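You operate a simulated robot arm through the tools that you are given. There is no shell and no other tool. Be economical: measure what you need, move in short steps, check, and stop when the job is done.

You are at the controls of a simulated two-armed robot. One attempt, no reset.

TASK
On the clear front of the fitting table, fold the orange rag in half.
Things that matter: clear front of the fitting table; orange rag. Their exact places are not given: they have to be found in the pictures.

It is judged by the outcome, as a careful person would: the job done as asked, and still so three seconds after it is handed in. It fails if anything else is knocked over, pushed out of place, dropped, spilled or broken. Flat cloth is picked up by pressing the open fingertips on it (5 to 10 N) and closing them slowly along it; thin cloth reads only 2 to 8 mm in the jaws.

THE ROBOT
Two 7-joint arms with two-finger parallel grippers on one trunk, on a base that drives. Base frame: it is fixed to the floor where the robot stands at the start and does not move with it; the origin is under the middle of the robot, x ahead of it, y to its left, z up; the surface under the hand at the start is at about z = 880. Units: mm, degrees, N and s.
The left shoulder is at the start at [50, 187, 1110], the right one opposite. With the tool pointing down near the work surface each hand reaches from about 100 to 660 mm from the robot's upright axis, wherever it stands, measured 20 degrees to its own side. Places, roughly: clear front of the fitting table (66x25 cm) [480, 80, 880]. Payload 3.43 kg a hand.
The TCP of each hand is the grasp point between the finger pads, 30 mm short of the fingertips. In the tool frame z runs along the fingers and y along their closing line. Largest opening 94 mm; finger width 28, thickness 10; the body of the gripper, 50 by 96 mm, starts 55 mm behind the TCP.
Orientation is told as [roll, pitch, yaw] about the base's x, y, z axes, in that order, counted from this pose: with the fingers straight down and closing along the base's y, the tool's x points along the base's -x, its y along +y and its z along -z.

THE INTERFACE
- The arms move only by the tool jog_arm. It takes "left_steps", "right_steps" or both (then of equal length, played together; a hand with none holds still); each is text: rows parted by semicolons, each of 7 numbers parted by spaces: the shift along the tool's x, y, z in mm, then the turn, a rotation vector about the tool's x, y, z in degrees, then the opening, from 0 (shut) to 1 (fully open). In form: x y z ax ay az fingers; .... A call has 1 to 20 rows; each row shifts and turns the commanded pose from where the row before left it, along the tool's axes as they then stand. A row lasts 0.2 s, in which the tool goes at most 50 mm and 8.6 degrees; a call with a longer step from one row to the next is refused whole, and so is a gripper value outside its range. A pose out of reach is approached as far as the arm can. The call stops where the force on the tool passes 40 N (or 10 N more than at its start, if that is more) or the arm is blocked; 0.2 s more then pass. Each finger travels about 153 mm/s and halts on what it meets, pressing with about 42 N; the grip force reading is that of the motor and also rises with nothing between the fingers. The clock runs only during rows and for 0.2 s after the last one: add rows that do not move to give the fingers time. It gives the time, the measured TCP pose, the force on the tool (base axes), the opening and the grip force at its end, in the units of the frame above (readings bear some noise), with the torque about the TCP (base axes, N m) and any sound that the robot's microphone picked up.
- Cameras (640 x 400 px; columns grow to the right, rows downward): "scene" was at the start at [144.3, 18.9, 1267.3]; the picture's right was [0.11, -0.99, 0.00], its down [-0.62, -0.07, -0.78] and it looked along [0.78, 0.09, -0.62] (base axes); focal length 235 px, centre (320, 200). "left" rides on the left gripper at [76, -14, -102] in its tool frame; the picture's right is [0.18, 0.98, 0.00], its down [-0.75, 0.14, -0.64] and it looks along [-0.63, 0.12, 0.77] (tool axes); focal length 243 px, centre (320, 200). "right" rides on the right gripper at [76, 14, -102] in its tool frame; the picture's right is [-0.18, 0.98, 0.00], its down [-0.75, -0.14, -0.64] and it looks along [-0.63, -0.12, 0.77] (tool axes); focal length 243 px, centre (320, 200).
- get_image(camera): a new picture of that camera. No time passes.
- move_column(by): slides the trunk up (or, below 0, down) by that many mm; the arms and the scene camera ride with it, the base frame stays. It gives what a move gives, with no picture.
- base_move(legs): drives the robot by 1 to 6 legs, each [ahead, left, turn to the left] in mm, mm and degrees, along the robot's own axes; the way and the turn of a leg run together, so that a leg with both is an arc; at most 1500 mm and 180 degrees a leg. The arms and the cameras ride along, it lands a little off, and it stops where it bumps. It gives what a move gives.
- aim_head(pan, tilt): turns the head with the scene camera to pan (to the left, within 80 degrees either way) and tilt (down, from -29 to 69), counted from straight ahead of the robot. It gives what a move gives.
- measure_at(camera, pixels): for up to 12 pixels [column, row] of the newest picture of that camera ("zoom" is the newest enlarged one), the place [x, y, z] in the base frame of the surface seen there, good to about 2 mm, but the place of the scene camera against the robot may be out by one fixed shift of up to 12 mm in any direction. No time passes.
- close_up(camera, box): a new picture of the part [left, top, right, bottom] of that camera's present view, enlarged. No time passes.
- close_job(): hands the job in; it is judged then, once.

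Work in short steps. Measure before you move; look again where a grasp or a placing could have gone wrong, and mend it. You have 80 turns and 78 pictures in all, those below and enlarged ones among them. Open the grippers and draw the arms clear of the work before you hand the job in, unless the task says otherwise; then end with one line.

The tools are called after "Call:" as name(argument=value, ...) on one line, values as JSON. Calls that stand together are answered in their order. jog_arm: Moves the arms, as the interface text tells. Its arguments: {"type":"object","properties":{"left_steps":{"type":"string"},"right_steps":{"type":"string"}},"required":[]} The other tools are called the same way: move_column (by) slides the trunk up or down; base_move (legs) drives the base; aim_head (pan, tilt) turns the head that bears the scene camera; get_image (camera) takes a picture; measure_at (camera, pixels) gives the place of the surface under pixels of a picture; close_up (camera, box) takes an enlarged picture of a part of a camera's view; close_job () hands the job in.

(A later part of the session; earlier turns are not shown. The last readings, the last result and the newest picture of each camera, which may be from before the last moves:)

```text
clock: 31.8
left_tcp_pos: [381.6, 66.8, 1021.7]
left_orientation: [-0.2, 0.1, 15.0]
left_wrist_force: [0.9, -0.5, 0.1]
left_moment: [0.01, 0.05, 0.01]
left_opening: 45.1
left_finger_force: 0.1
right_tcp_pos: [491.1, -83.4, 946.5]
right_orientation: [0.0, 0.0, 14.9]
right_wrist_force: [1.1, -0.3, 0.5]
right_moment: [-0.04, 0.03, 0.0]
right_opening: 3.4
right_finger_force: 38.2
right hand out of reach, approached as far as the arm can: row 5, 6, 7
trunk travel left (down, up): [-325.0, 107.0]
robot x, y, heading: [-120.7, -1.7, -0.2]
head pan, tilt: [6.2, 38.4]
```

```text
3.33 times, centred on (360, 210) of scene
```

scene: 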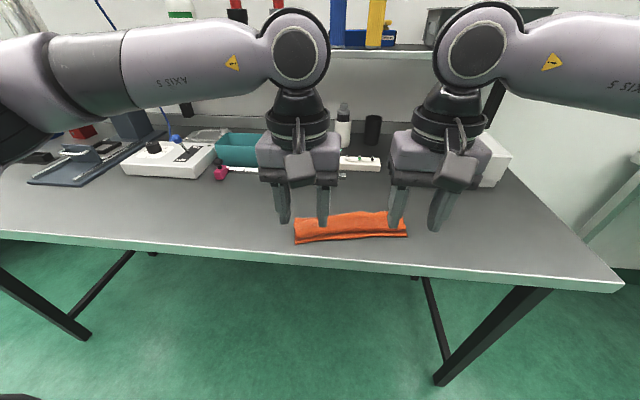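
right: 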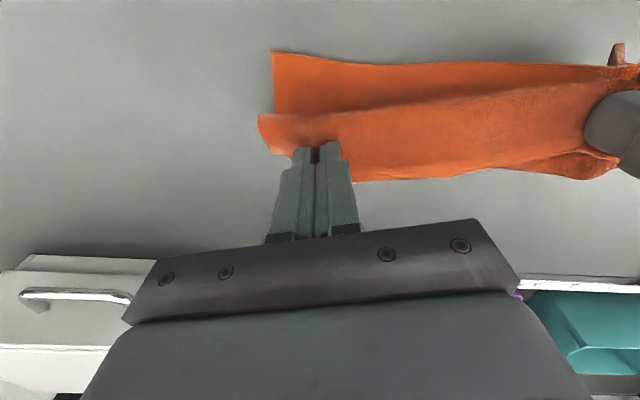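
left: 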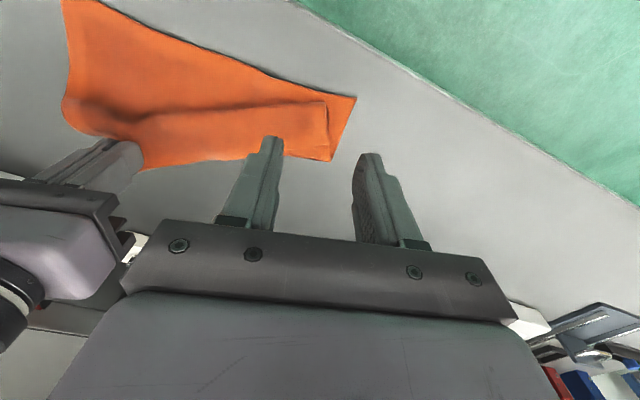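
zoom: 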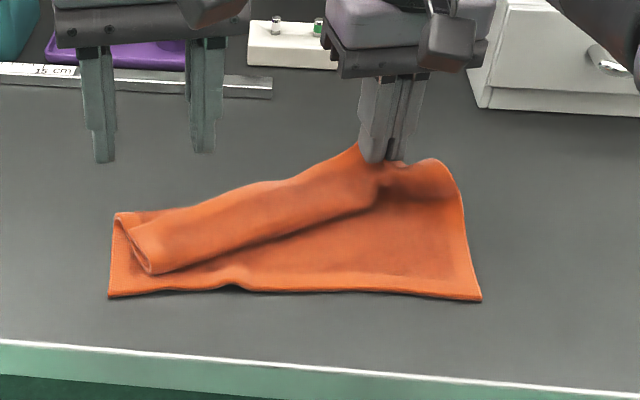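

Right hand ran out of reach at x=491. I drive the base 60 mm ahead, which carries the held edge to about x=550 and opens the rag fully.

Call:
base_move(legs=[[60, 0, 0]])

Call:
get_image(camera="left")

Call:
get_image(camera="scene")

```text
clock: 32.8
left_tcp_pos: [443.1, 66.4, 1020.5]
left_orientation: [-0.1, -0.1, 15.1]
left_wrist_force: [-0.3, 0.0, -0.8]
left_moment: [0.0, 0.04, 0.0]
left_opening: 45.0
left_finger_force: 0.0
right_tcp_pos: [551.9, -83.4, 945.8]
right_orientation: [-0.1, 0.0, 14.8]
right_wrist_force: [0.6, -0.1, 0.6]
right_moment: [-0.03, -0.03, 0.01]
right_opening: 3.5
right_finger_force: 37.9
trunk travel left (down, up): [-325.0, 107.0]
robot x, y, heading: [-56.3, -5.4, 0.2]
head pan, tilt: [6.2, 38.4]
```

```text
45 pictures are left
```

left: 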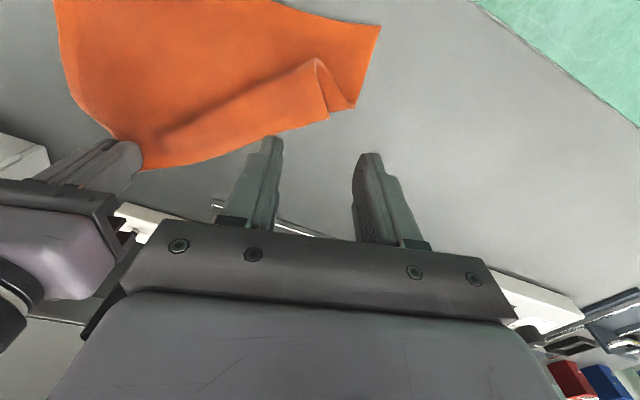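

```text
44 pictures are left
```

scene: 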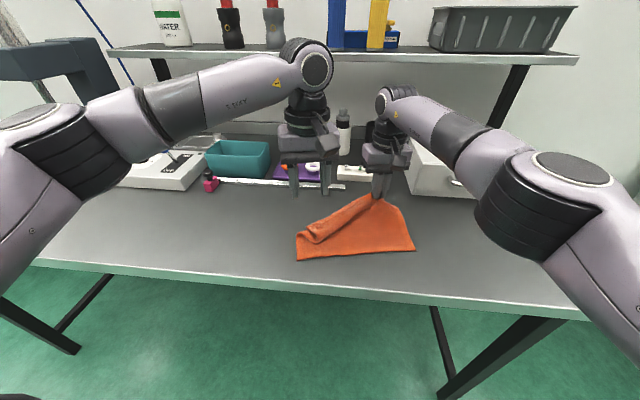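

The rag is mostly open; only the left end remains curled. I measure the curl and free edge in the left view.

Call:
close_up(camera="left", box=[130, 10, 390, 180])

Call:
measure_at(camera="zoom", pixels=[[470, 130], [550, 235], [490, 260], [370, 315], [610, 50], [400, 210], [450, 240], [250, 340], [520, 170]])

```text
2.35 times, centred on (260, 95) of left
```

zoom: 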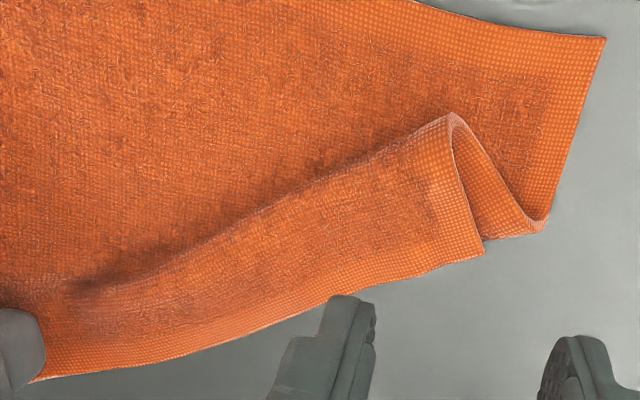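

```text
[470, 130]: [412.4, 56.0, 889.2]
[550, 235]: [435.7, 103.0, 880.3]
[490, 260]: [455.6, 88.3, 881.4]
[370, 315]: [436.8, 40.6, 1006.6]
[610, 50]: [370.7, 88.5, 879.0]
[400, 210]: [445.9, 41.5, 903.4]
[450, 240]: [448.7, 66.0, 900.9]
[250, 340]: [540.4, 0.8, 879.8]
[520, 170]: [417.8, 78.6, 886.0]
```

The free left corner is near (452,76). I move the left hand above (459,39) turned along that edge, and lower the right hand 20 mm to lay its end near the table.

Call:
jog_arm(left_steps="-7.9 -30.7 10 0 0 0 0.48;0 0 20 0 0 -7.5 0.48;0 0 20 0 0 -7.5 0.48;0 0 20 0 0 0 0.48;0 0 8 0 0 0 0.48;0 0 0 0 0 0 0.48", right_steps="0 0 5 0 0 0 0;0 0 5 0 0 0 0;0 0 5 0 0 0 0;0 0 5 0 0 0 0;0 0 0 0 0 0 0;0 0 0 0 0 0 0")

Call:
get_image(camera="left")

Call:
close_up(camera="scene", box=[270, 150, 450, 270])

```text
clock: 34.2
left_tcp_pos: [458.7, 38.7, 942.7]
left_orientation: [-0.1, 0.0, 30.0]
left_wrist_force: [-0.6, 0.6, 0.0]
left_moment: [0.02, -0.02, 0.01]
left_opening: 45.4
left_finger_force: 0.0
right_tcp_pos: [552.4, -83.4, 927.3]
right_orientation: [-0.1, 0.0, 15.0]
right_wrist_force: [0.0, 0.7, -0.5]
right_moment: [-0.04, 0.0, 0.04]
right_opening: 3.7
right_finger_force: 38.3
trunk travel left (down, up): [-325.0, 107.0]
robot x, y, heading: [-59.5, -3.5, 0.1]
head pan, tilt: [6.2, 38.4]
```

```text
42 pictures are left
```

left: 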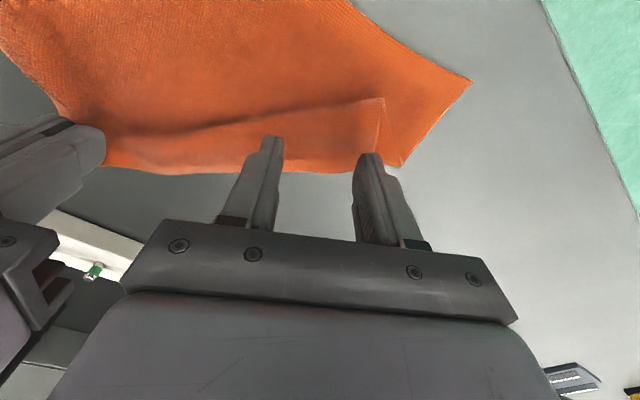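

```text
3.33 times, centred on (360, 210) of scene
```

zoom: 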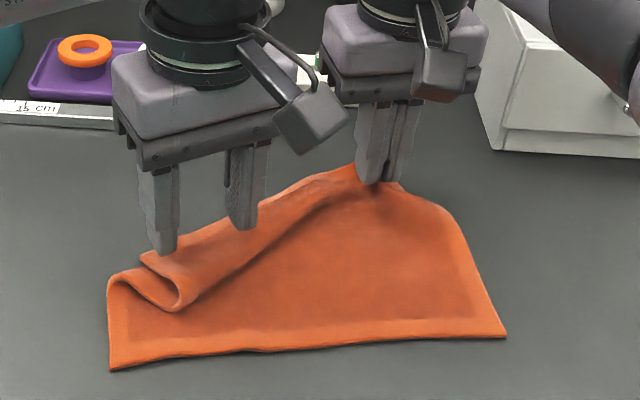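

The left fingers are over the strip near its free edge. I lower gradually until light force.

Call:
jog_arm(left_steps="0 0 8 0 0 0 0.48;0 0 6 0 0 0 0.48;0 0 4 0 0 0 0.48;0 0 2 0 0 0 0.48;0 0 1.5 0 0 0 0.48;0 0 0 0 0 0 0.48")

```text
clock: 35.6
left_tcp_pos: [459.0, 38.8, 922.0]
left_orientation: [-0.1, 0.0, 29.9]
left_wrist_force: [-0.4, -1.1, 2.0]
left_moment: [-0.02, -0.01, -0.01]
left_opening: 45.1
left_finger_force: 0.1
right_tcp_pos: [552.6, -83.4, 926.9]
right_orientation: [0.0, -0.1, 14.9]
right_wrist_force: [-0.2, 0.6, 0.1]
right_moment: [0.0, -0.01, 0.04]
right_opening: 3.7
right_finger_force: 38.1
trunk travel left (down, up): [-325.0, 107.0]
robot x, y, heading: [-57.5, 2.4, -0.1]
head pan, tilt: [6.2, 38.4]
```

About 2 N at 922. I press 1 mm more and close slowly, keeping it light so only the top layer gathers.

Call:
jog_arm(left_steps="0 0 1 0 0 0 0.48;0 0 0 0 0 0 0.44;0 0 0 0 0 0 0.40;0 0 0 0 0 0 0.36;0 0 0 0 0 0 0.32;0 0 0 0 0 0 0.28;0 0 0 0 0 0 0.24;0 0 0 0 0 0 0.20;0 0 0 0 0 0 0.16;0 0 0 0 0 0 0.12;0 0 0 0 0 0 0.08;0 0 0 0 0 0 0.04;0 0 0 0 0 0 0;0 0 0 0 0 0 0;0 0 -20 0 0 0 0;0 0 -20 0 0 0 0;0 0 0 0 0 0 0")

Call:
get_image(camera="left")

Call:
close_up(camera="scene", box=[270, 150, 450, 270])

```text
clock: 39.2
left_tcp_pos: [460.1, 39.2, 960.4]
left_orientation: [-0.1, 0.0, 30.0]
left_wrist_force: [4.9, -5.6, -1.5]
left_moment: [-0.18, -0.11, -0.01]
left_opening: 6.4
left_finger_force: 40.8
right_tcp_pos: [551.9, -81.8, 926.0]
right_orientation: [0.1, 0.0, 15.0]
right_wrist_force: [-5.2, 6.2, 1.7]
right_moment: [0.21, 0.17, 0.13]
right_opening: 3.4
right_finger_force: 38.0
trunk travel left (down, up): [-325.0, 107.0]
robot x, y, heading: [-61.2, -2.0, 0.1]
head pan, tilt: [6.2, 38.4]
```

```text
40 pictures are left
```

left: 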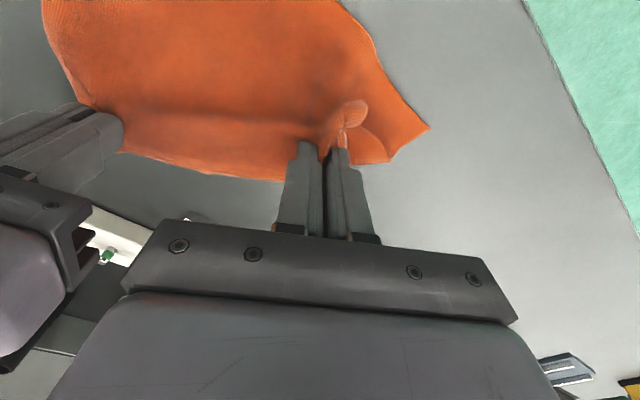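

```text
3.33 times, centred on (360, 210) of scene
```

zoom: 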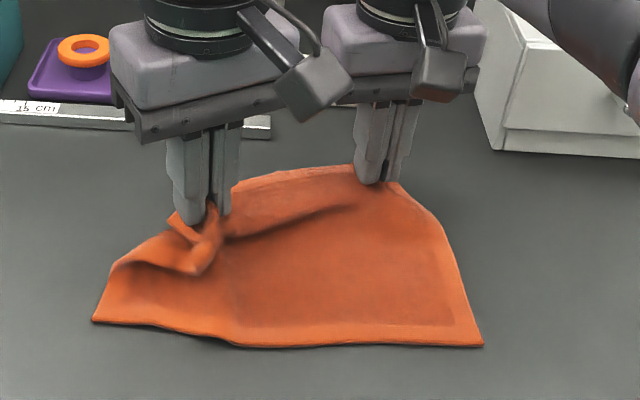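

The left hand now holds the strip. I carry it back and outward to about (523,83) to spread the rag flat again, then lower.

Call:
jog_arm(left_steps="-20 1.5 -10 0 0 0 0;-25 2.5 0 0 0 0 0;-20 2 0 0 0 7.5 0;-12 0 10 0 0 7.5 0;0 0 15 0 0 0 0;0 0 10 0 0 0 0;0 0 0 0 0 0 0")

Call:
get_image(camera="left")

Call:
close_up(camera="scene", box=[270, 150, 450, 270])

```text
clock: 40.8
left_tcp_pos: [523.8, 79.2, 936.4]
left_orientation: [-0.3, -0.1, 14.9]
left_wrist_force: [3.6, -18.8, -1.9]
left_moment: [-0.62, -0.11, 0.14]
left_opening: 6.5
left_finger_force: 40.8
right_tcp_pos: [552.5, -81.9, 925.8]
right_orientation: [0.2, 0.1, 15.1]
right_wrist_force: [-3.9, 19.5, 1.1]
right_moment: [0.6, 0.08, -0.02]
right_opening: 3.7
right_finger_force: 38.0
trunk travel left (down, up): [-325.0, 107.0]
robot x, y, heading: [-56.5, -4.0, -0.1]
head pan, tilt: [6.2, 38.4]
```

```text
38 pictures are left
```

left: 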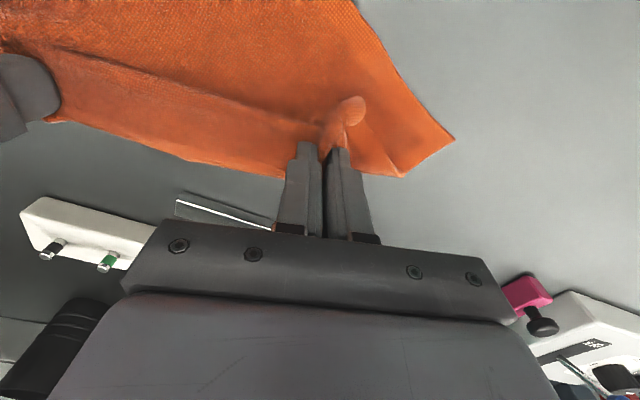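

```text
3.33 times, centred on (360, 210) of scene
```

zoom: 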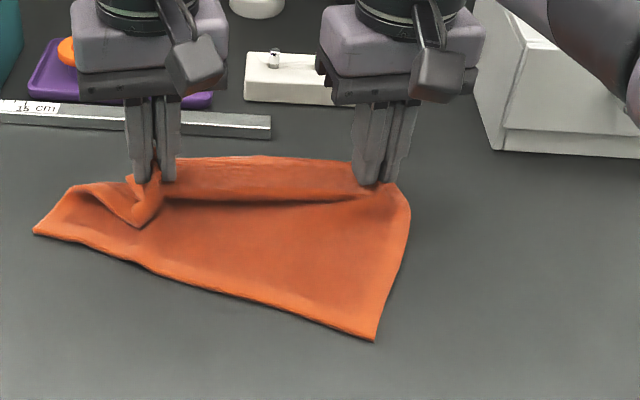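

The left grip caught two layers again and drags the whole rag. I lower it, open it and lift clear, then look.

Call:
jog_arm(left_steps="0 -6 8 0 0 0 0;0 0 8 0 0 0 0;0 0 0 0 0 0 0.15;0 0 0 0 0 0 0.35;0 0 0 0 0 0 0.55;0 0 0 0 0 0 0.55;0 0 -20 0 0 0 0.55;0 0 -40 0 0 0 0.55;0 0 -40 0 0 0 0.5;0 0 0 0 0 0 0.48")

Call:
get_image(camera="left")

Call:
close_up(camera="scene", box=[270, 150, 450, 270])

```text
clock: 43.0
left_tcp_pos: [527.0, 75.1, 1019.0]
left_orientation: [-0.2, -0.1, 15.0]
left_wrist_force: [1.0, 0.5, -0.6]
left_moment: [-0.01, -0.01, 0.0]
left_opening: 45.0
left_finger_force: 0.0
right_tcp_pos: [553.5, -83.8, 926.3]
right_orientation: [0.1, 0.0, 15.0]
right_wrist_force: [-0.4, 0.0, -0.3]
right_moment: [-0.05, 0.0, 0.01]
right_opening: 3.7
right_finger_force: 38.2
trunk travel left (down, up): [-325.0, 107.0]
robot x, y, heading: [-57.8, -0.6, -0.2]
head pan, tilt: [6.2, 38.4]
```

```text
36 pictures are left
```

left: 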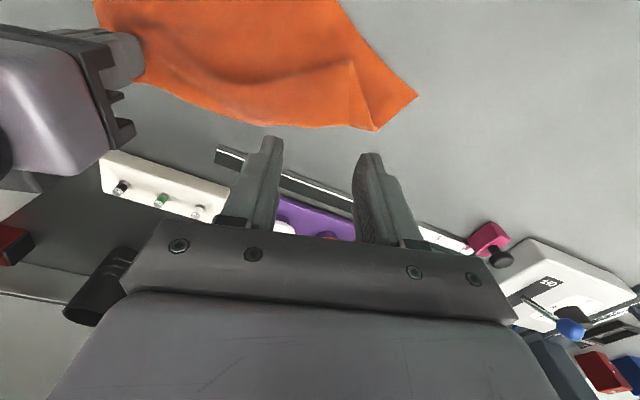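

```text
3.33 times, centred on (360, 210) of scene
```

zoom: 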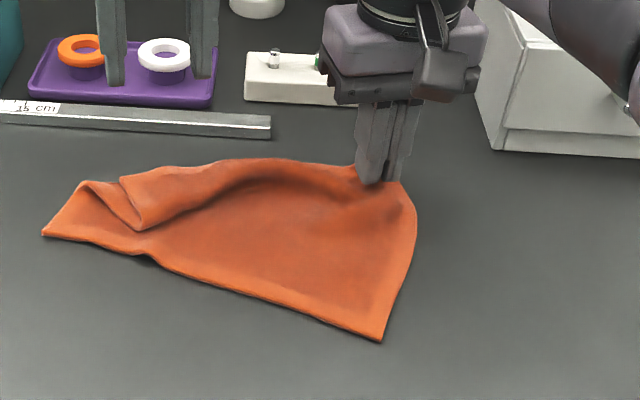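

I zoom in on the remaining curl from the left camera.

Call:
close_up(camera="left", box=[200, 20, 440, 170])

Call:
measure_at(camera="zoom", pixels=[[405, 110], [475, 292], [575, 205], [420, 275], [380, 200], [300, 275], [200, 285], [450, 225], [520, 200], [100, 250]])

```text
2.67 times, centred on (320, 95) of left
```

zoom: 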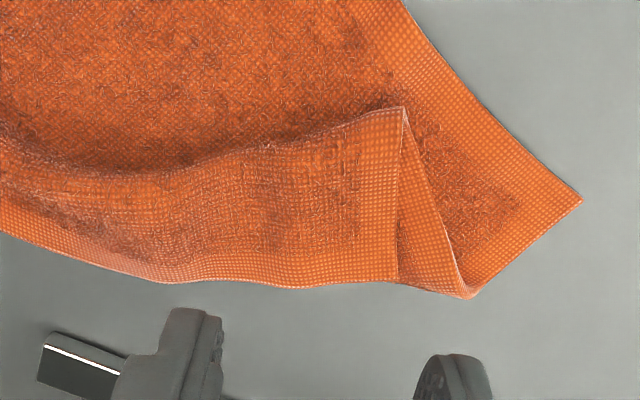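

```text
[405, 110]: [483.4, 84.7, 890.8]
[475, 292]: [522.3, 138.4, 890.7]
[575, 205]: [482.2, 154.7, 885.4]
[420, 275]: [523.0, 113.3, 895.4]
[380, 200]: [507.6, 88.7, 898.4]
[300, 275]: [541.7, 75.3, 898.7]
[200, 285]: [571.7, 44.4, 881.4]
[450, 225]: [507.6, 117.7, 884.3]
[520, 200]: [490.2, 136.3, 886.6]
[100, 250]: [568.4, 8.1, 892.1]
```

The edge near (566,45) lies as a single layer on the table. I'll pinch there at (552,42), which lets me lift the edge so the curl hangs open; first move above.

Call:
jog_arm(left_steps="-15.6 -38.4 0 0 0 0 0.45;0 0 30 0 0 0 0.45;0 0 30 0 0 0 0.45;0 0 22 0 0 0 0.45;0 0 0 0 0 0 0.45")

Call:
get_image(camera="left")

```text
clock: 44.2
left_tcp_pos: [534.3, 50.2, 934.3]
left_orientation: [-0.1, 0.0, 15.0]
left_wrist_force: [0.1, -0.2, 0.0]
left_moment: [0.01, -0.01, -0.01]
left_opening: 42.3
left_finger_force: 0.0
left hand out of reach, approached as far as the arm can: row 1
right_tcp_pos: [552.3, -83.0, 926.3]
right_orientation: [0.0, 0.0, 15.0]
right_wrist_force: [0.3, -0.1, 0.2]
right_moment: [-0.05, -0.01, 0.03]
right_opening: 3.7
right_finger_force: 37.7
trunk travel left (down, up): [-325.0, 107.0]
robot x, y, heading: [-59.7, 0.5, 0.1]
head pan, tilt: [6.2, 38.4]
```

```text
33 pictures are left
```

left: 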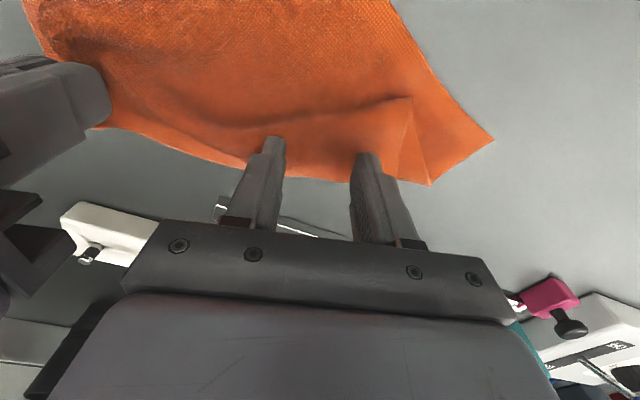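

The left hand can't reach further from here. I lay the right side down, release it, lift both hands clear, then drive ahead 58 mm for reach.

Call:
jog_arm(left_steps="0 0 -30 0 0 0 0.45;0 0 -30 0 0 0 0.45;0 0 0 0 0 0 0.45;0 0 0 0 0 0 0.45;0 0 0 0 0 0 0.45;0 0 0 0 0 0 0.45;0 0 0 0 0 0 0.45;0 0 0 0 0 0 0.45", right_steps="0 0 6 0 0 0 0;0 0 4 0 0 0 0;0 0 0 0 0 0 0.15;0 0 0 0 0 0 0.3;0 0 0 0 0 0 0.48;0 0 -15 0 0 0 0.48;0 0 -40 0 0 0 0.48;0 0 -40 0 0 0 0.48")

Call:
base_move(legs=[[58, 0, 0]])

Call:
get_image(camera="left")

Call:
get_image(camera="scene")

```text
clock: 46.0
left_tcp_pos: [532.2, 51.4, 993.9]
left_orientation: [-0.1, -0.1, 15.0]
left_wrist_force: [-0.3, -0.5, -0.1]
left_moment: [-0.03, 0.02, 0.02]
left_opening: 42.5
left_finger_force: 0.1
right_tcp_pos: [544.5, -83.9, 1010.3]
right_orientation: [0.1, -0.1, 14.9]
right_wrist_force: [-0.6, 0.4, 0.3]
right_moment: [-0.01, -0.02, 0.01]
right_opening: 45.1
right_finger_force: 0.1
right hand out of reach, approached as far as the arm can: row 8
trunk travel left (down, up): [-325.0, 107.0]
robot x, y, heading: [-58.6, -1.1, -0.3]
head pan, tilt: [6.2, 38.4]
```

```text
clock: 47.0
left_tcp_pos: [591.0, 50.9, 993.6]
left_orientation: [0.0, 0.0, 14.9]
left_wrist_force: [0.3, -0.9, 0.0]
left_moment: [-0.01, 0.0, 0.03]
left_opening: 42.6
left_finger_force: 0.1
right_tcp_pos: [603.3, -85.0, 1009.9]
right_orientation: [0.0, 0.0, 14.9]
right_wrist_force: [-0.3, 0.1, -1.3]
right_moment: [0.0, 0.04, 0.01]
right_opening: 45.2
right_finger_force: 0.0
trunk travel left (down, up): [-325.0, 107.0]
robot x, y, heading: [-1.7, -0.4, -0.2]
head pan, tilt: [6.2, 38.4]
```

```text
32 pictures are left
```

left: 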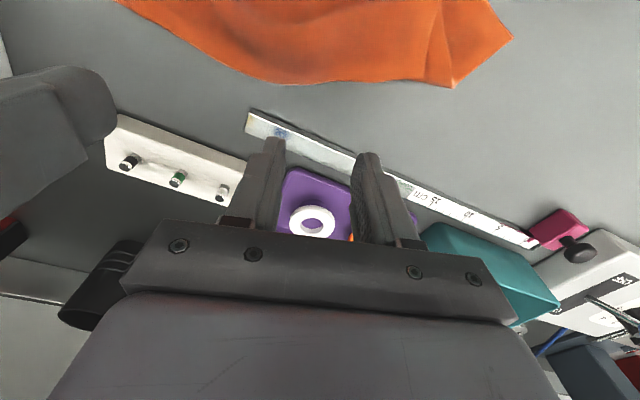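

```text
31 pictures are left
```

scene: 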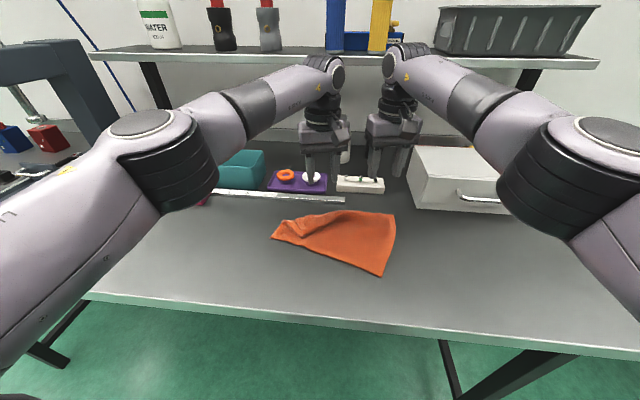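

I zoom on the rag to find all edges in its present pose.

Call:
close_up(camera="scene", box=[260, 195, 420, 295])

Call:
measure_at(camera="scene", pixels=[[272, 237], [382, 275], [394, 215], [293, 218], [305, 232], [330, 211], [360, 213], [310, 217], [345, 213]])

```text
4.00 times, centred on (340, 245) of scene
```

zoom: 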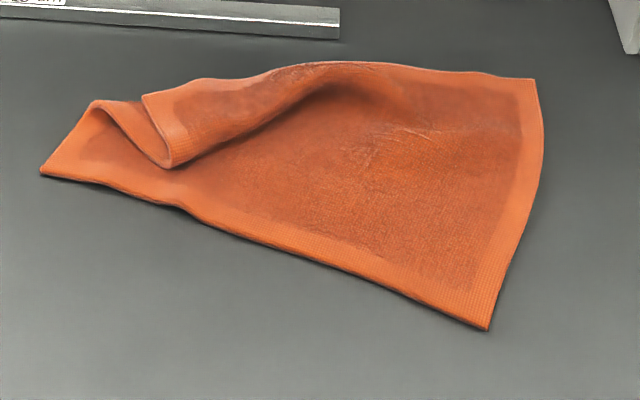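

```text
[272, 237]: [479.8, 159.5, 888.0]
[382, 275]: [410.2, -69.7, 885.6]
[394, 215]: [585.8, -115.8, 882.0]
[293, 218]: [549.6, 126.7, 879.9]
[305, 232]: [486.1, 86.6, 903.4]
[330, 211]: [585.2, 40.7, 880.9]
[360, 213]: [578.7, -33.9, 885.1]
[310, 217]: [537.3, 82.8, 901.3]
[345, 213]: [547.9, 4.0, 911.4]
```

New plan: regrip the back edge at flat single-layer spots, left (549,40) and right (566,-88), lift it so the rag hangs free, and lay the lower half down first. Then the held edge goes on top without any tilt. Moving both hands there, just above the cloth.

Call:
jog_arm(left_steps="21.7 0.2 0 0 0 0 0.4;21.7 0.2 0 0 0 0 0.4;0 0 25 0 0 0 0.4;0 0 25 0 0 0 0.4;0 0 10 0 0 0 0.4;0 0 0 0 0 0 0.4", right_steps="18.2 3.3 0 0 0 0 0.48;18.3 3.4 10 0 0 0 0.48;0 0 25 0 0 7.5 0.48;0 0 30 0 0 7.5 0.48;0 0 22 0 0 0 0.48;0 0 0 0 0 0 0.48")

Call:
get_image(camera="left")

Call:
get_image(camera="right")

```text
clock: 48.4
left_tcp_pos: [546.8, 42.5, 934.0]
left_orientation: [-0.1, 0.0, 15.0]
left_wrist_force: [-0.6, 0.3, -0.7]
left_moment: [0.0, -0.01, 0.03]
left_opening: 37.3
left_finger_force: 0.0
right_tcp_pos: [564.1, -88.6, 923.3]
right_orientation: [0.0, 0.0, -0.1]
right_wrist_force: [-0.8, -0.8, 0.0]
right_moment: [0.02, -0.02, -0.02]
right_opening: 44.9
right_finger_force: 0.0
trunk travel left (down, up): [-325.0, 107.0]
robot x, y, heading: [0.5, -0.8, -0.4]
head pan, tilt: [6.2, 38.4]
```

```text
29 pictures are left
```

left: 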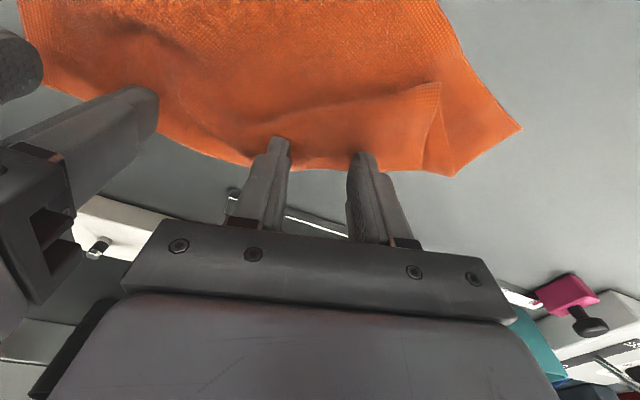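

```text
28 pictures are left
```

right: 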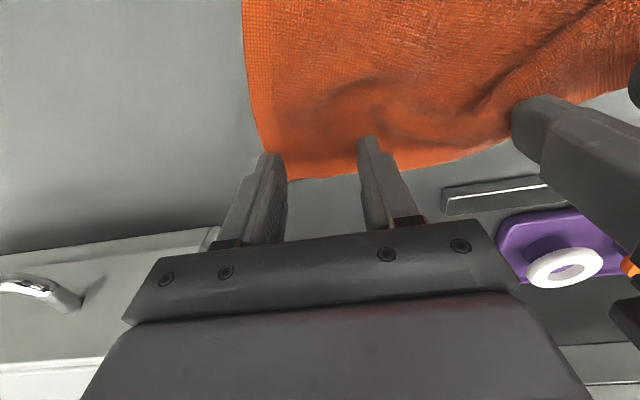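

Both are placed over single-layer edge zones. I lower toward contact.

Call:
jog_arm(left_steps="0 0 5 0 0 0 0.4;0 0 5 0 0 0 0.4;0 0 3 0 0 0 0.4;0 0 2 0 0 0 0.4;0 0 1.5 0 0 0 0.4;0 0 0 0 0 0 0.4", right_steps="0 5 2 0 0 0 0.48;0 0 2 0 0 0 0.48;0 0 2 0 0 0 0.48;0 0 2 0 0 0 0.48;0 0 1 0 0 0 0.48;0 0 0 0 0 0 0.48")

```text
clock: 49.8
left_tcp_pos: [548.1, 39.8, 917.6]
left_orientation: [-0.2, -0.1, 15.0]
left_wrist_force: [1.4, -0.3, 11.4]
left_moment: [-0.08, 0.01, 0.01]
left_opening: 37.9
left_finger_force: 0.0
right_tcp_pos: [565.4, -82.5, 914.4]
right_orientation: [0.1, -0.1, 0.1]
right_wrist_force: [0.7, 0.0, 0.9]
right_moment: [-0.02, 0.0, -0.01]
right_opening: 45.3
right_finger_force: 0.3
trunk travel left (down, up): [-325.0, 107.0]
robot x, y, heading: [-1.7, -0.3, -0.0]
head pan, tilt: [6.2, 38.4]
```

Left reads 11 N, high for one layer: its outer finger is likely on the doubled part. I lift it, shift 12 mm inward and press again, and press the right hand a bit more.

Call:
jog_arm(left_steps="0 0 -8 0 0 0 0.36;0 -12 0 0 0 0 0.36;0 0 4 0 0 0 0.36;0 0 3 0 0 0 0.36;0 0 1 0 0 0 0.36;0 0 0 0 0 0 0.36", right_steps="0 0 1 0 0 0 0.48;0 0 1 0 0 0 0.48;0 0 0 0 0 0 0.48;0 0 0 0 0 0 0.48;0 0 0 0 0 0 0.48;0 0 0 0 0 0 0.48")

```text
clock: 51.2
left_tcp_pos: [550.3, 30.0, 919.2]
left_orientation: [-0.1, -0.1, 15.0]
left_wrist_force: [0.2, -0.5, 7.5]
left_moment: [0.0, 0.07, 0.0]
left_opening: 34.0
left_finger_force: 0.6
right_tcp_pos: [564.4, -83.0, 912.7]
right_orientation: [0.1, -0.2, -0.1]
right_wrist_force: [0.7, -2.3, 10.1]
right_moment: [-0.1, -0.05, 0.0]
right_opening: 45.2
right_finger_force: 0.1
trunk travel left (down, up): [-325.0, 107.0]
robot x, y, heading: [-0.7, 2.6, -0.3]
head pan, tilt: [6.2, 38.4]
```

The left contact is on the finger's front part (moment 0.07), so the doubled cloth is on that side. I shift the left hand 10 mm toward the edge and press again.

Call:
jog_arm(left_steps="0 0 -7 0 0 0 0.36;-10 0 0 0 0 0 0.36;0 0 4 0 0 0 0.36;0 0 3 0 0 0 0.36;0 0 2 0 0 0 0.36;0 0 0 0 0 0 0.36")

Call:
close_up(camera="scene", box=[260, 185, 420, 285])

```text
clock: 52.6
left_tcp_pos: [560.2, 31.3, 917.6]
left_orientation: [-0.2, -0.1, 15.0]
left_wrist_force: [-0.6, 0.3, 11.2]
left_moment: [-0.02, 0.13, 0.03]
left_opening: 33.7
left_finger_force: 0.4
right_tcp_pos: [564.0, -82.6, 913.5]
right_orientation: [0.1, -0.2, -0.1]
right_wrist_force: [3.5, -2.4, 12.6]
right_moment: [-0.09, -0.08, 0.03]
right_opening: 45.1
right_finger_force: 0.1
trunk travel left (down, up): [-325.0, 107.0]
robot x, y, heading: [-1.9, -4.7, -0.1]
head pan, tilt: [6.2, 38.4]
```

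```text
4.00 times, centred on (340, 235) of scene
```

zoom: 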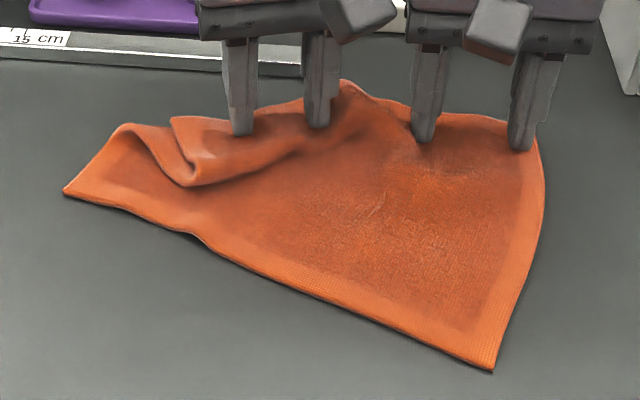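

The doubled zone reaches further than thought. I close the right hand on its single layer as an anchor, and move the left hand over the raised strip end at about (514,85) for a very light top-layer pinch.

Call:
jog_arm(left_steps="0 0 -40 0 0 0 0.4;15 32 0 0 0 -5 0.4;15 32 0 0 0 -5 0.4;0 0 20 0 0 0 0.4;0 0 8 0 0 0 0.4;0 0 0 0 0 0 0.4;0 0 0 0 0 0 0.4;0 0 0 0 0 0 0.4;0 0 0 0 0 0 0.4;0 0 0 0 0 0 0.4;0 0 0 0 0 0 0.4;0 0 0 0 0 0 0.4;0 0 0 0 0 0 0.4", right_steps="0 0 -0.5 0 0 0 0.44;0 0 0 0 0 0 0.40;0 0 0 0 0 0 0.36;0 0 0 0 0 0 0.32;0 0 0 0 0 0 0.28;0 0 0 0 0 0 0.24;0 0 0 0 0 0 0.2;0 0 0 0 0 0 0.16;0 0 0 0 0 0 0.12;0 0 0 0 0 0 0.08;0 0 0 0 0 0 0.04;0 0 0 0 0 0 0;0 0 0 0 0 0 0")

Call:
get_image(camera="left")

Call:
measure_at(camera="left", pixels=[[300, 130], [330, 130], [360, 130], [320, 155], [320, 110], [345, 150]])

```text
clock: 55.4
left_tcp_pos: [511.5, 84.3, 928.5]
left_orientation: [-0.1, -0.1, 24.9]
left_wrist_force: [0.5, 0.1, 0.5]
left_moment: [-0.04, -0.02, -0.03]
left_opening: 37.7
left_finger_force: 0.0
right_tcp_pos: [565.1, -82.2, 913.9]
right_orientation: [0.0, -0.1, 0.0]
right_wrist_force: [-0.2, 0.2, 11.8]
right_moment: [-0.01, -0.02, 0.0]
right_opening: 4.1
right_finger_force: 39.4
trunk travel left (down, up): [-325.0, 107.0]
robot x, y, heading: [-0.4, 1.4, -0.0]
head pan, tilt: [6.2, 38.4]
```

```text
26 pictures are left
```

left: 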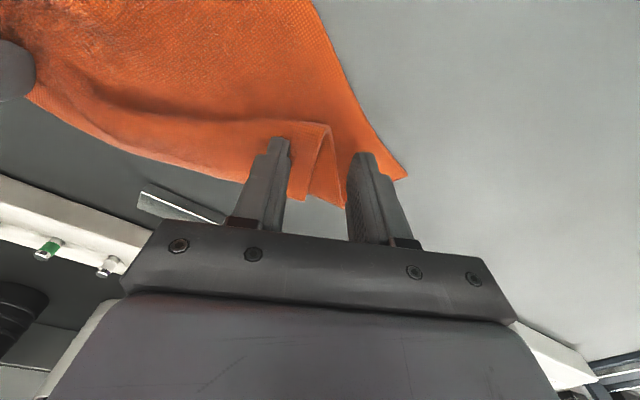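

```text
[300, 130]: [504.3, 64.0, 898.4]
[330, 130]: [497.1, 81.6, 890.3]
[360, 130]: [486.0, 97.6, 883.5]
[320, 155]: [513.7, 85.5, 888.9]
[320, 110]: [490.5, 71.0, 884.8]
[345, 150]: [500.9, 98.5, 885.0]
```

The strip's end runs midway between the fingers (around pixel (322,130)). I shift 28 mm inward so both tips rest on the strip, then touch lightly.

Call:
jog_arm(left_steps="0 0 -8 0 0 0 0.4;0 -28 0 0 0 0 0.4;0 0 6 0 0 0 0.36;0 0 2 0 0 0 0.36;0 0 1 0 0 0 0.36;0 0 0 0 0 0 0.36")

```text
clock: 56.8
left_tcp_pos: [523.9, 58.4, 926.3]
left_orientation: [-0.1, 0.0, 24.9]
left_wrist_force: [-1.3, 0.4, 0.9]
left_moment: [0.01, 0.0, -0.02]
left_opening: 34.0
left_finger_force: 0.1
right_tcp_pos: [565.7, -82.4, 913.4]
right_orientation: [0.1, -0.1, 0.0]
right_wrist_force: [-1.4, -0.1, 10.4]
right_moment: [-0.03, -0.01, -0.02]
right_opening: 4.6
right_finger_force: 39.4
trunk travel left (down, up): [-325.0, 107.0]
robot x, y, heading: [-4.3, -1.2, -0.2]
head pan, tilt: [6.2, 38.4]
```

About 1 N at tip height 896. I press 2 mm more, then close while rising slightly so only the top layer is taken, and lift 25 mm to check.

Call:
jog_arm(left_steps="0 0 2 0 0 0 0.36;0 0 0 0 0 0 0.32;0 0 0 0 0 0 0.28;0 0 -0.3 0 0 0 0.24;0 0 -0.4 0 0 0 0.2;0 0 -0.4 0 0 0 0.16;0 0 -0.4 0 0 0 0.12;0 0 -0.4 0 0 0 0.08;0 0 -0.4 0 0 0 0.04;0 0 0 0 0 0 0;0 0 0 0 0 0 0;0 0 0 0 0 0 0;0 0 -12 0 0 0 0;0 0 -15 0 0 0 0;0 0 0 0 0 0 0")

Call:
close_up(camera="scene", box=[260, 185, 420, 285])

Call:
get_image(camera="left")

```text
clock: 60.0
left_tcp_pos: [524.3, 58.3, 955.3]
left_orientation: [-0.1, 0.0, 24.9]
left_wrist_force: [0.0, -0.8, -0.1]
left_moment: [-0.02, 0.0, -0.02]
left_opening: 0.0
left_finger_force: 32.6
right_tcp_pos: [565.3, -82.8, 913.5]
right_orientation: [0.0, -0.1, -0.1]
right_wrist_force: [-0.5, 0.0, 11.0]
right_moment: [-0.06, 0.0, -0.01]
right_opening: 4.5
right_finger_force: 38.8
trunk travel left (down, up): [-325.0, 107.0]
robot x, y, heading: [-0.5, -0.5, 0.2]
head pan, tilt: [6.2, 38.4]
```

```text
4.00 times, centred on (340, 235) of scene
```

zoom: 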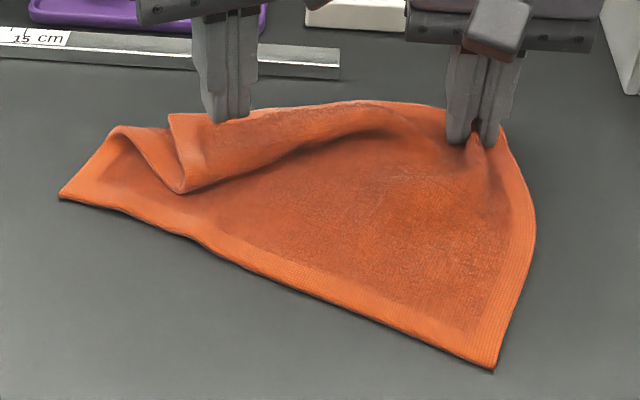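

```text
24 pictures are left
```

left: 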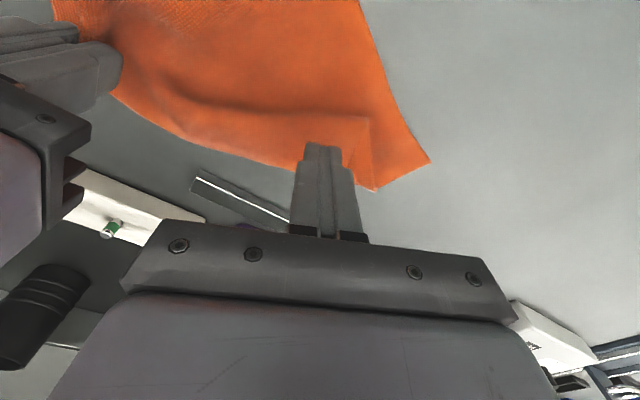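

Slipped off (0 mm). I retry at the same spot about 1.5 mm deeper with no rise while closing.

Call:
jog_arm(left_steps="0 0 0 0 0 0 0.36;0 0 15 0 0 0 0.36;0 0 12 0 0 0 0.36;0 0 3.5 0 0 0 0.36;0 0 0 0 0 0 0.32;0 0 0 0 0 0 0.28;0 0 0 0 0 0 0.24;0 0 0 0 0 0 0.2;0 0 0 0 0 0 0.16;0 0 0 0 0 0 0.12;0 0 0 0 0 0 0.08;0 0 0 0 0 0 0.04;0 0 0 0 0 0 0;0 0 0 0 0 0 0;0 0 0 0 0 0 0;0 0 -12 0 0 0 0;0 0 -15 0 0 0 0;0 0 0 0 0 0 0")

Call:
close_up(camera="scene", box=[260, 185, 420, 285])

```text
clock: 63.8
left_tcp_pos: [523.3, 57.8, 949.9]
left_orientation: [-0.1, -0.1, 25.0]
left_wrist_force: [-0.2, -2.7, 0.2]
left_moment: [-0.11, -0.02, -0.07]
left_opening: 3.3
left_finger_force: 37.0
right_tcp_pos: [564.9, -82.5, 912.9]
right_orientation: [0.1, -0.1, 0.0]
right_wrist_force: [-1.4, 0.8, 11.8]
right_moment: [0.0, 0.03, 0.04]
right_opening: 4.4
right_finger_force: 39.2
trunk travel left (down, up): [-325.0, 107.0]
robot x, y, heading: [1.3, 1.3, -0.0]
head pan, tilt: [6.2, 38.4]
```

```text
4.00 times, centred on (340, 235) of scene
```

zoom: 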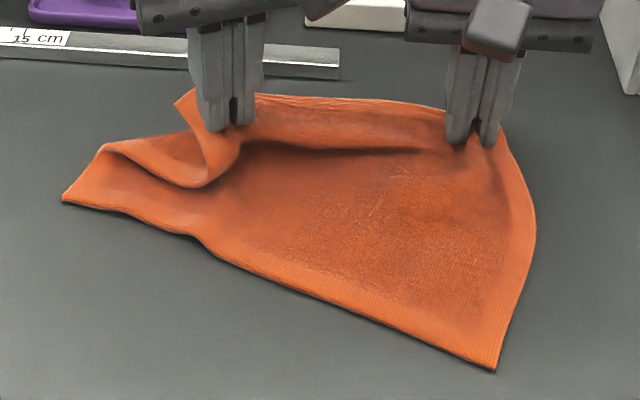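

Now the left holds a single layer (3.3 mm), right 4.4 mm. I lift both to hang the rag from its back edge, squaring the hands to x≈545 on the way.

Call:
jog_arm(left_steps="-2.3 0.3 -13 0 0 2.5 0;-2.3 0.3 -13 0 0 2.5 0;-2.3 0.3 -13 0 0 2.5 0;-2.3 0.3 -13 0 0 2.5 0;-2.3 0.3 -13 0 0 2.5 0;-2.3 0.3 -13 0 0 2.5 0;-2.3 0.3 -13 0 0 2.5 0;-2.3 0.3 -13 0 0 2.5 0;-2.3 0.3 -13 0 0 2.5 0;-2.3 0.3 -13 0 0 2.5 0;0 0 0 0 0 0 0;0 0 0 0 0 0 0", right_steps="2 0 -16.7 0 0 0 0;2 0 -16.7 0 0 0 0;2 0 -16.7 0 0 0 0;2 0 -16.7 0 0 0 0;2 0 -16.7 0 0 0 0;2 0 -16.7 0 0 0 0;2 0 -16.7 0 0 0 0;2 0 -16.7 0 0 0 0;2 0 -16.7 0 0 0 0;2 0 -16.7 0 0 0 0;0 0 0 0 0 0 0;0 0 0 0 0 0 0")

Call:
get_image(camera="scene")

```text
clock: 66.4
left_tcp_pos: [546.3, 65.1, 1080.7]
left_orientation: [-0.1, 0.0, 0.0]
left_wrist_force: [-0.3, 1.2, 0.6]
left_moment: [-0.01, 0.01, 0.07]
left_opening: 2.9
left_finger_force: 38.2
right_tcp_pos: [545.5, -82.4, 1079.8]
right_orientation: [0.0, 0.0, 0.1]
right_wrist_force: [-0.1, -0.3, 0.6]
right_moment: [0.02, 0.02, 0.0]
right_opening: 4.2
right_finger_force: 38.3
trunk travel left (down, up): [-325.0, 107.0]
robot x, y, heading: [-0.6, 0.6, 0.0]
head pan, tilt: [6.2, 38.4]
```

```text
22 pictures are left
```

scene: 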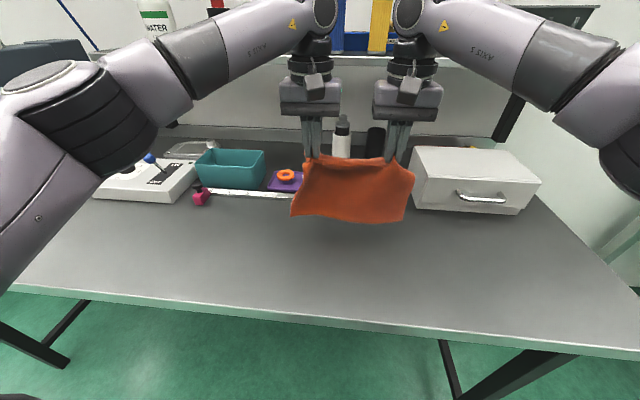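

The rag hangs fully open. I measure its bottom edge and sides to plan the lay-down.

Call:
close_up(camera="scene", box=[270, 130, 440, 240])

Call:
measure_at(camera="scene", pixels=[[293, 214], [320, 215], [360, 220], [402, 219], [355, 190], [308, 165], [350, 165], [410, 180]])

```text
3.64 times, centred on (355, 185) of scene
```

zoom: 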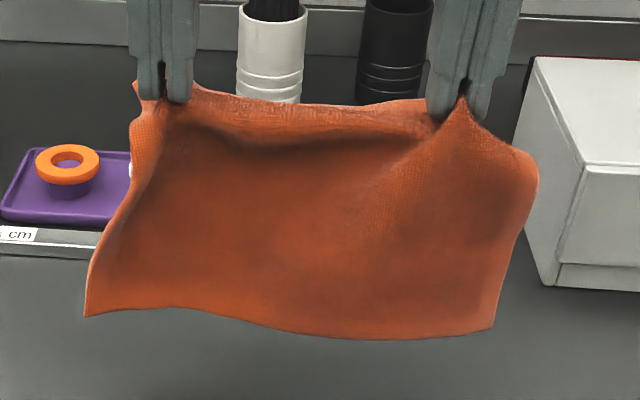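

```text
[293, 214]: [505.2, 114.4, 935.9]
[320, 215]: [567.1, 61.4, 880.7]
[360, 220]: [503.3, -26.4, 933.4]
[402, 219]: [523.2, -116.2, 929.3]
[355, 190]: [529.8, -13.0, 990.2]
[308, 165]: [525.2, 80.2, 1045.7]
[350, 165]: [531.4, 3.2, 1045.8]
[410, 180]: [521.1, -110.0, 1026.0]
```

The bottom curls toward the robot because the gripped strip is horizontal. I tilt both fingers forward 52° up here so the strip points down and the bottom edge swings to the far side.

Call:
jog_arm(left_steps="0 0 0 0 -7.5 0 0;0 0 0 0 -7.5 0 0;0 0 0 0 -7.5 0 0;0 0 0 0 -7.5 0 0;0 0 0 0 -7.5 0 0;0 0 0 0 -7.5 0 0;0 0 0 0 -7.5 0 0;0 0 0 0 0 0 0;0 0 0 0 0 0 0", right_steps="0 0 0 0 -7.5 0 0;0 0 0 0 -7.5 0 0;0 0 0 0 -7.5 0 0;0 0 0 0 -7.5 0 0;0 0 0 0 -7.5 0 0;0 0 0 0 -7.5 0 0;0 0 0 0 -7.5 0 0;0 0 0 0 0 0 0;0 0 0 0 0 0 0")

Call:
get_image(camera="scene")

Call:
measure_at(camera="scene", pixels=[[300, 205], [355, 205], [395, 205], [355, 190], [355, 210], [355, 175], [355, 215]])

```text
clock: 68.4
left_tcp_pos: [545.9, 67.3, 1080.5]
left_orientation: [-0.1, -52.7, 0.1]
left_wrist_force: [0.0, -0.6, -0.4]
left_moment: [-0.01, -0.02, 0.05]
left_opening: 3.1
left_finger_force: 37.2
right_tcp_pos: [545.6, -82.3, 1079.0]
right_orientation: [0.1, -52.6, -0.1]
right_wrist_force: [0.1, 0.0, -0.3]
right_moment: [-0.04, 0.05, 0.0]
right_opening: 4.3
right_finger_force: 38.8
trunk travel left (down, up): [-325.0, 107.0]
robot x, y, heading: [-0.4, 0.2, -0.1]
head pan, tilt: [6.2, 38.4]
```

```text
20 pictures are left
```

scene: 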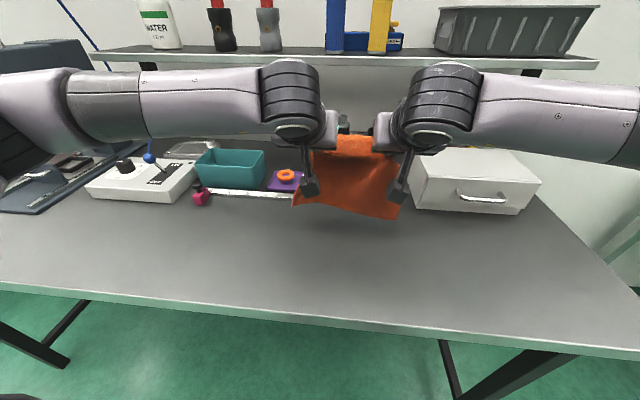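

```text
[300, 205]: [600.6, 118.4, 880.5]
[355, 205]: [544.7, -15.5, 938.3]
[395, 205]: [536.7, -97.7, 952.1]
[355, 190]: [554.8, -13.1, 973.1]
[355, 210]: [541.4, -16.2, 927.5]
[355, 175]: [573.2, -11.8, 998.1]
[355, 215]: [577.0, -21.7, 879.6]
```

The bottom is now nearly below the fingers (x≈541, z≈925). I tilt 22° more, lower 35 mm, then pull toward the robot while lowering so the bottom edge touches and trails to the far side.

Call:
jog_arm(left_steps="0 0 0 0 -7.5 0 0;0 0 0 0 -7.5 0 0;0 0 0 0 -7.5 0 0;33.8 0 9.1 0 0 0 0;0 0 0 0 0 0 0;16.8 0 -16.2 0 0 0 0;16.8 0 -16.2 0 0 0 0;16.8 0 -16.2 0 0 0 0;16.8 0 -16.2 0 0 0 0;0 0 0 0 0 0 0", right_steps="0 0 0 0 -7.5 0 0;0 0 0 0 -7.5 0 0;0 0 0 0 -7.5 0 0;33.8 0 9.1 0 0 0 0;0 0 0 0 0 0 0;16.8 0 -16.2 0 0 0 0;16.8 0 -16.2 0 0 0 0;16.8 0 -16.2 0 0 0 0;16.8 0 -16.2 0 0 0 0;0 0 0 0 0 0 0")

Call:
get_image(camera="scene")

Call:
get_image(camera="left")

```text
clock: 70.6
left_tcp_pos: [467.2, 66.7, 995.2]
left_orientation: [-0.3, -75.0, 0.3]
left_wrist_force: [-0.6, -1.5, -0.1]
left_moment: [-0.04, 0.01, 0.01]
left_opening: 3.1
left_finger_force: 37.7
right_tcp_pos: [465.3, -82.3, 995.9]
right_orientation: [0.1, -75.1, -0.2]
right_wrist_force: [-0.7, 0.6, -0.1]
right_moment: [-0.04, 0.01, 0.01]
right_opening: 4.4
right_finger_force: 39.0
trunk travel left (down, up): [-325.0, 107.0]
robot x, y, heading: [-0.4, 2.5, -0.1]
head pan, tilt: [6.2, 38.4]
```

```text
19 pictures are left
```

scene: 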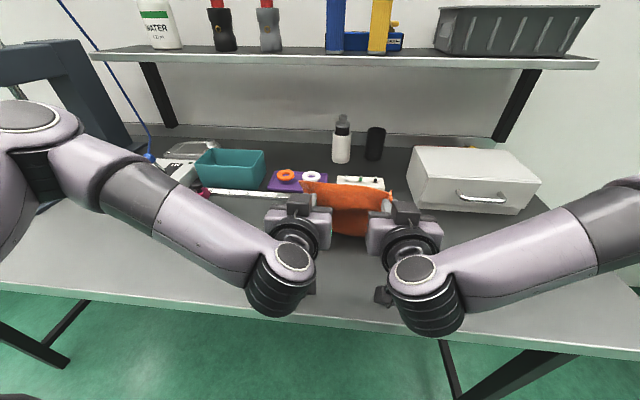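

```text
18 pictures are left
```

left: 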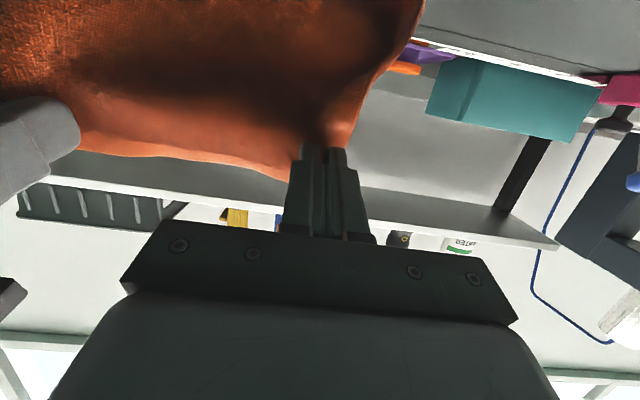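

I check where the lower part touches the table between the hands.

Call:
close_up(camera="scene", box=[280, 160, 420, 260])

Call:
measure_at(camera="scene", pixels=[[350, 190], [350, 200], [350, 210], [350, 220], [350, 228], [350, 233], [340, 233], [360, 233]])

```text
4.00 times, centred on (350, 210) of scene
```

zoom: 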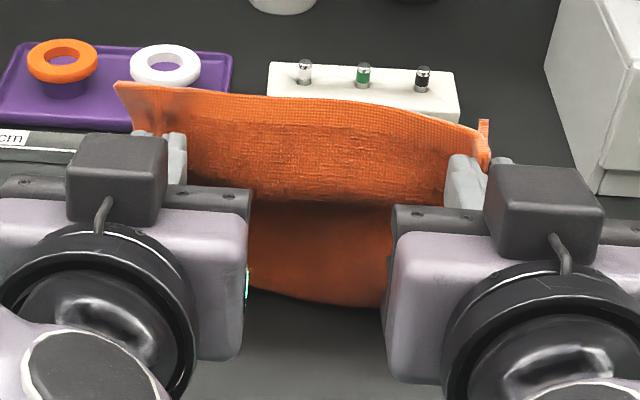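

```text
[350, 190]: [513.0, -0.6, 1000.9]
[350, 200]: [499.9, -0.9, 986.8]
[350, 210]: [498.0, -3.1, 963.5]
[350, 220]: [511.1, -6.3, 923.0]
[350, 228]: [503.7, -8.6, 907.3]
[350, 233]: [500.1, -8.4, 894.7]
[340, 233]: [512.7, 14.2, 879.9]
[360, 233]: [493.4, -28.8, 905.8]
```

The visible wall bends at about (500,895), so roughly 60 mm already trails on the far side. I lower on to bring the bend toward x≈475, easing the tilt to 60° to keep the wrist cameras clear of the table.

Call:
jog_arm(left_steps="14.1 0 -5.2 0 7.5 0 0;14.7 0 -2.9 0 7.5 0 0;0 0 0 0 0 0 0", right_steps="14.1 0 -5.2 0 7.5 0 0;14.7 0 -2.9 0 7.5 0 0;0 0 0 0 0 0 0")

Call:
close_up(camera="scene", box=[280, 170, 420, 270])

Call:
measure_at(camera="zoom", pixels=[[300, 150], [300, 200], [300, 230], [300, 250], [300, 270], [300, 290], [300, 310], [300, 330]])

```text
clock: 71.4
left_tcp_pos: [450.1, 66.3, 973.3]
left_orientation: [-0.1, -59.9, 0.0]
left_wrist_force: [0.2, 0.4, -0.5]
left_moment: [-0.03, 0.01, 0.0]
left_opening: 3.1
left_finger_force: 37.6
right_tcp_pos: [447.8, -80.9, 972.0]
right_orientation: [0.1, -59.9, -0.1]
right_wrist_force: [-0.8, 0.4, -0.4]
right_moment: [0.0, 0.02, -0.03]
right_opening: 4.4
right_finger_force: 38.8
trunk travel left (down, up): [-325.0, 107.0]
robot x, y, heading: [0.2, 1.1, -0.2]
head pan, tilt: [6.2, 38.4]
```

```text
4.00 times, centred on (350, 220) of scene
```

zoom: 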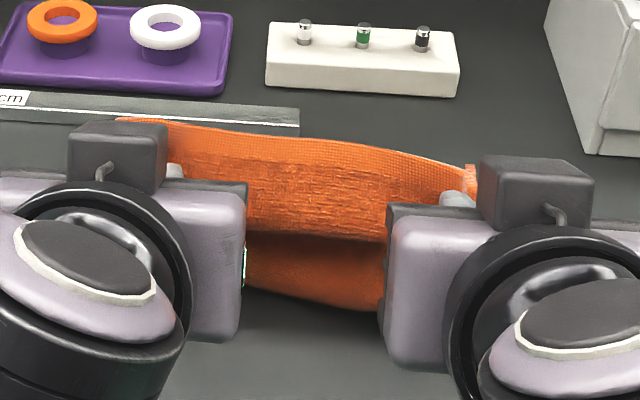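

```text
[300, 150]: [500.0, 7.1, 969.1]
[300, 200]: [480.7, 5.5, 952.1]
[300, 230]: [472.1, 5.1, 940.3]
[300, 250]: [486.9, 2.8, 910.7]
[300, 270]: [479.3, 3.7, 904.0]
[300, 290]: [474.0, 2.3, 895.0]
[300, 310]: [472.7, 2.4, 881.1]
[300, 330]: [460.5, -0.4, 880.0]
```

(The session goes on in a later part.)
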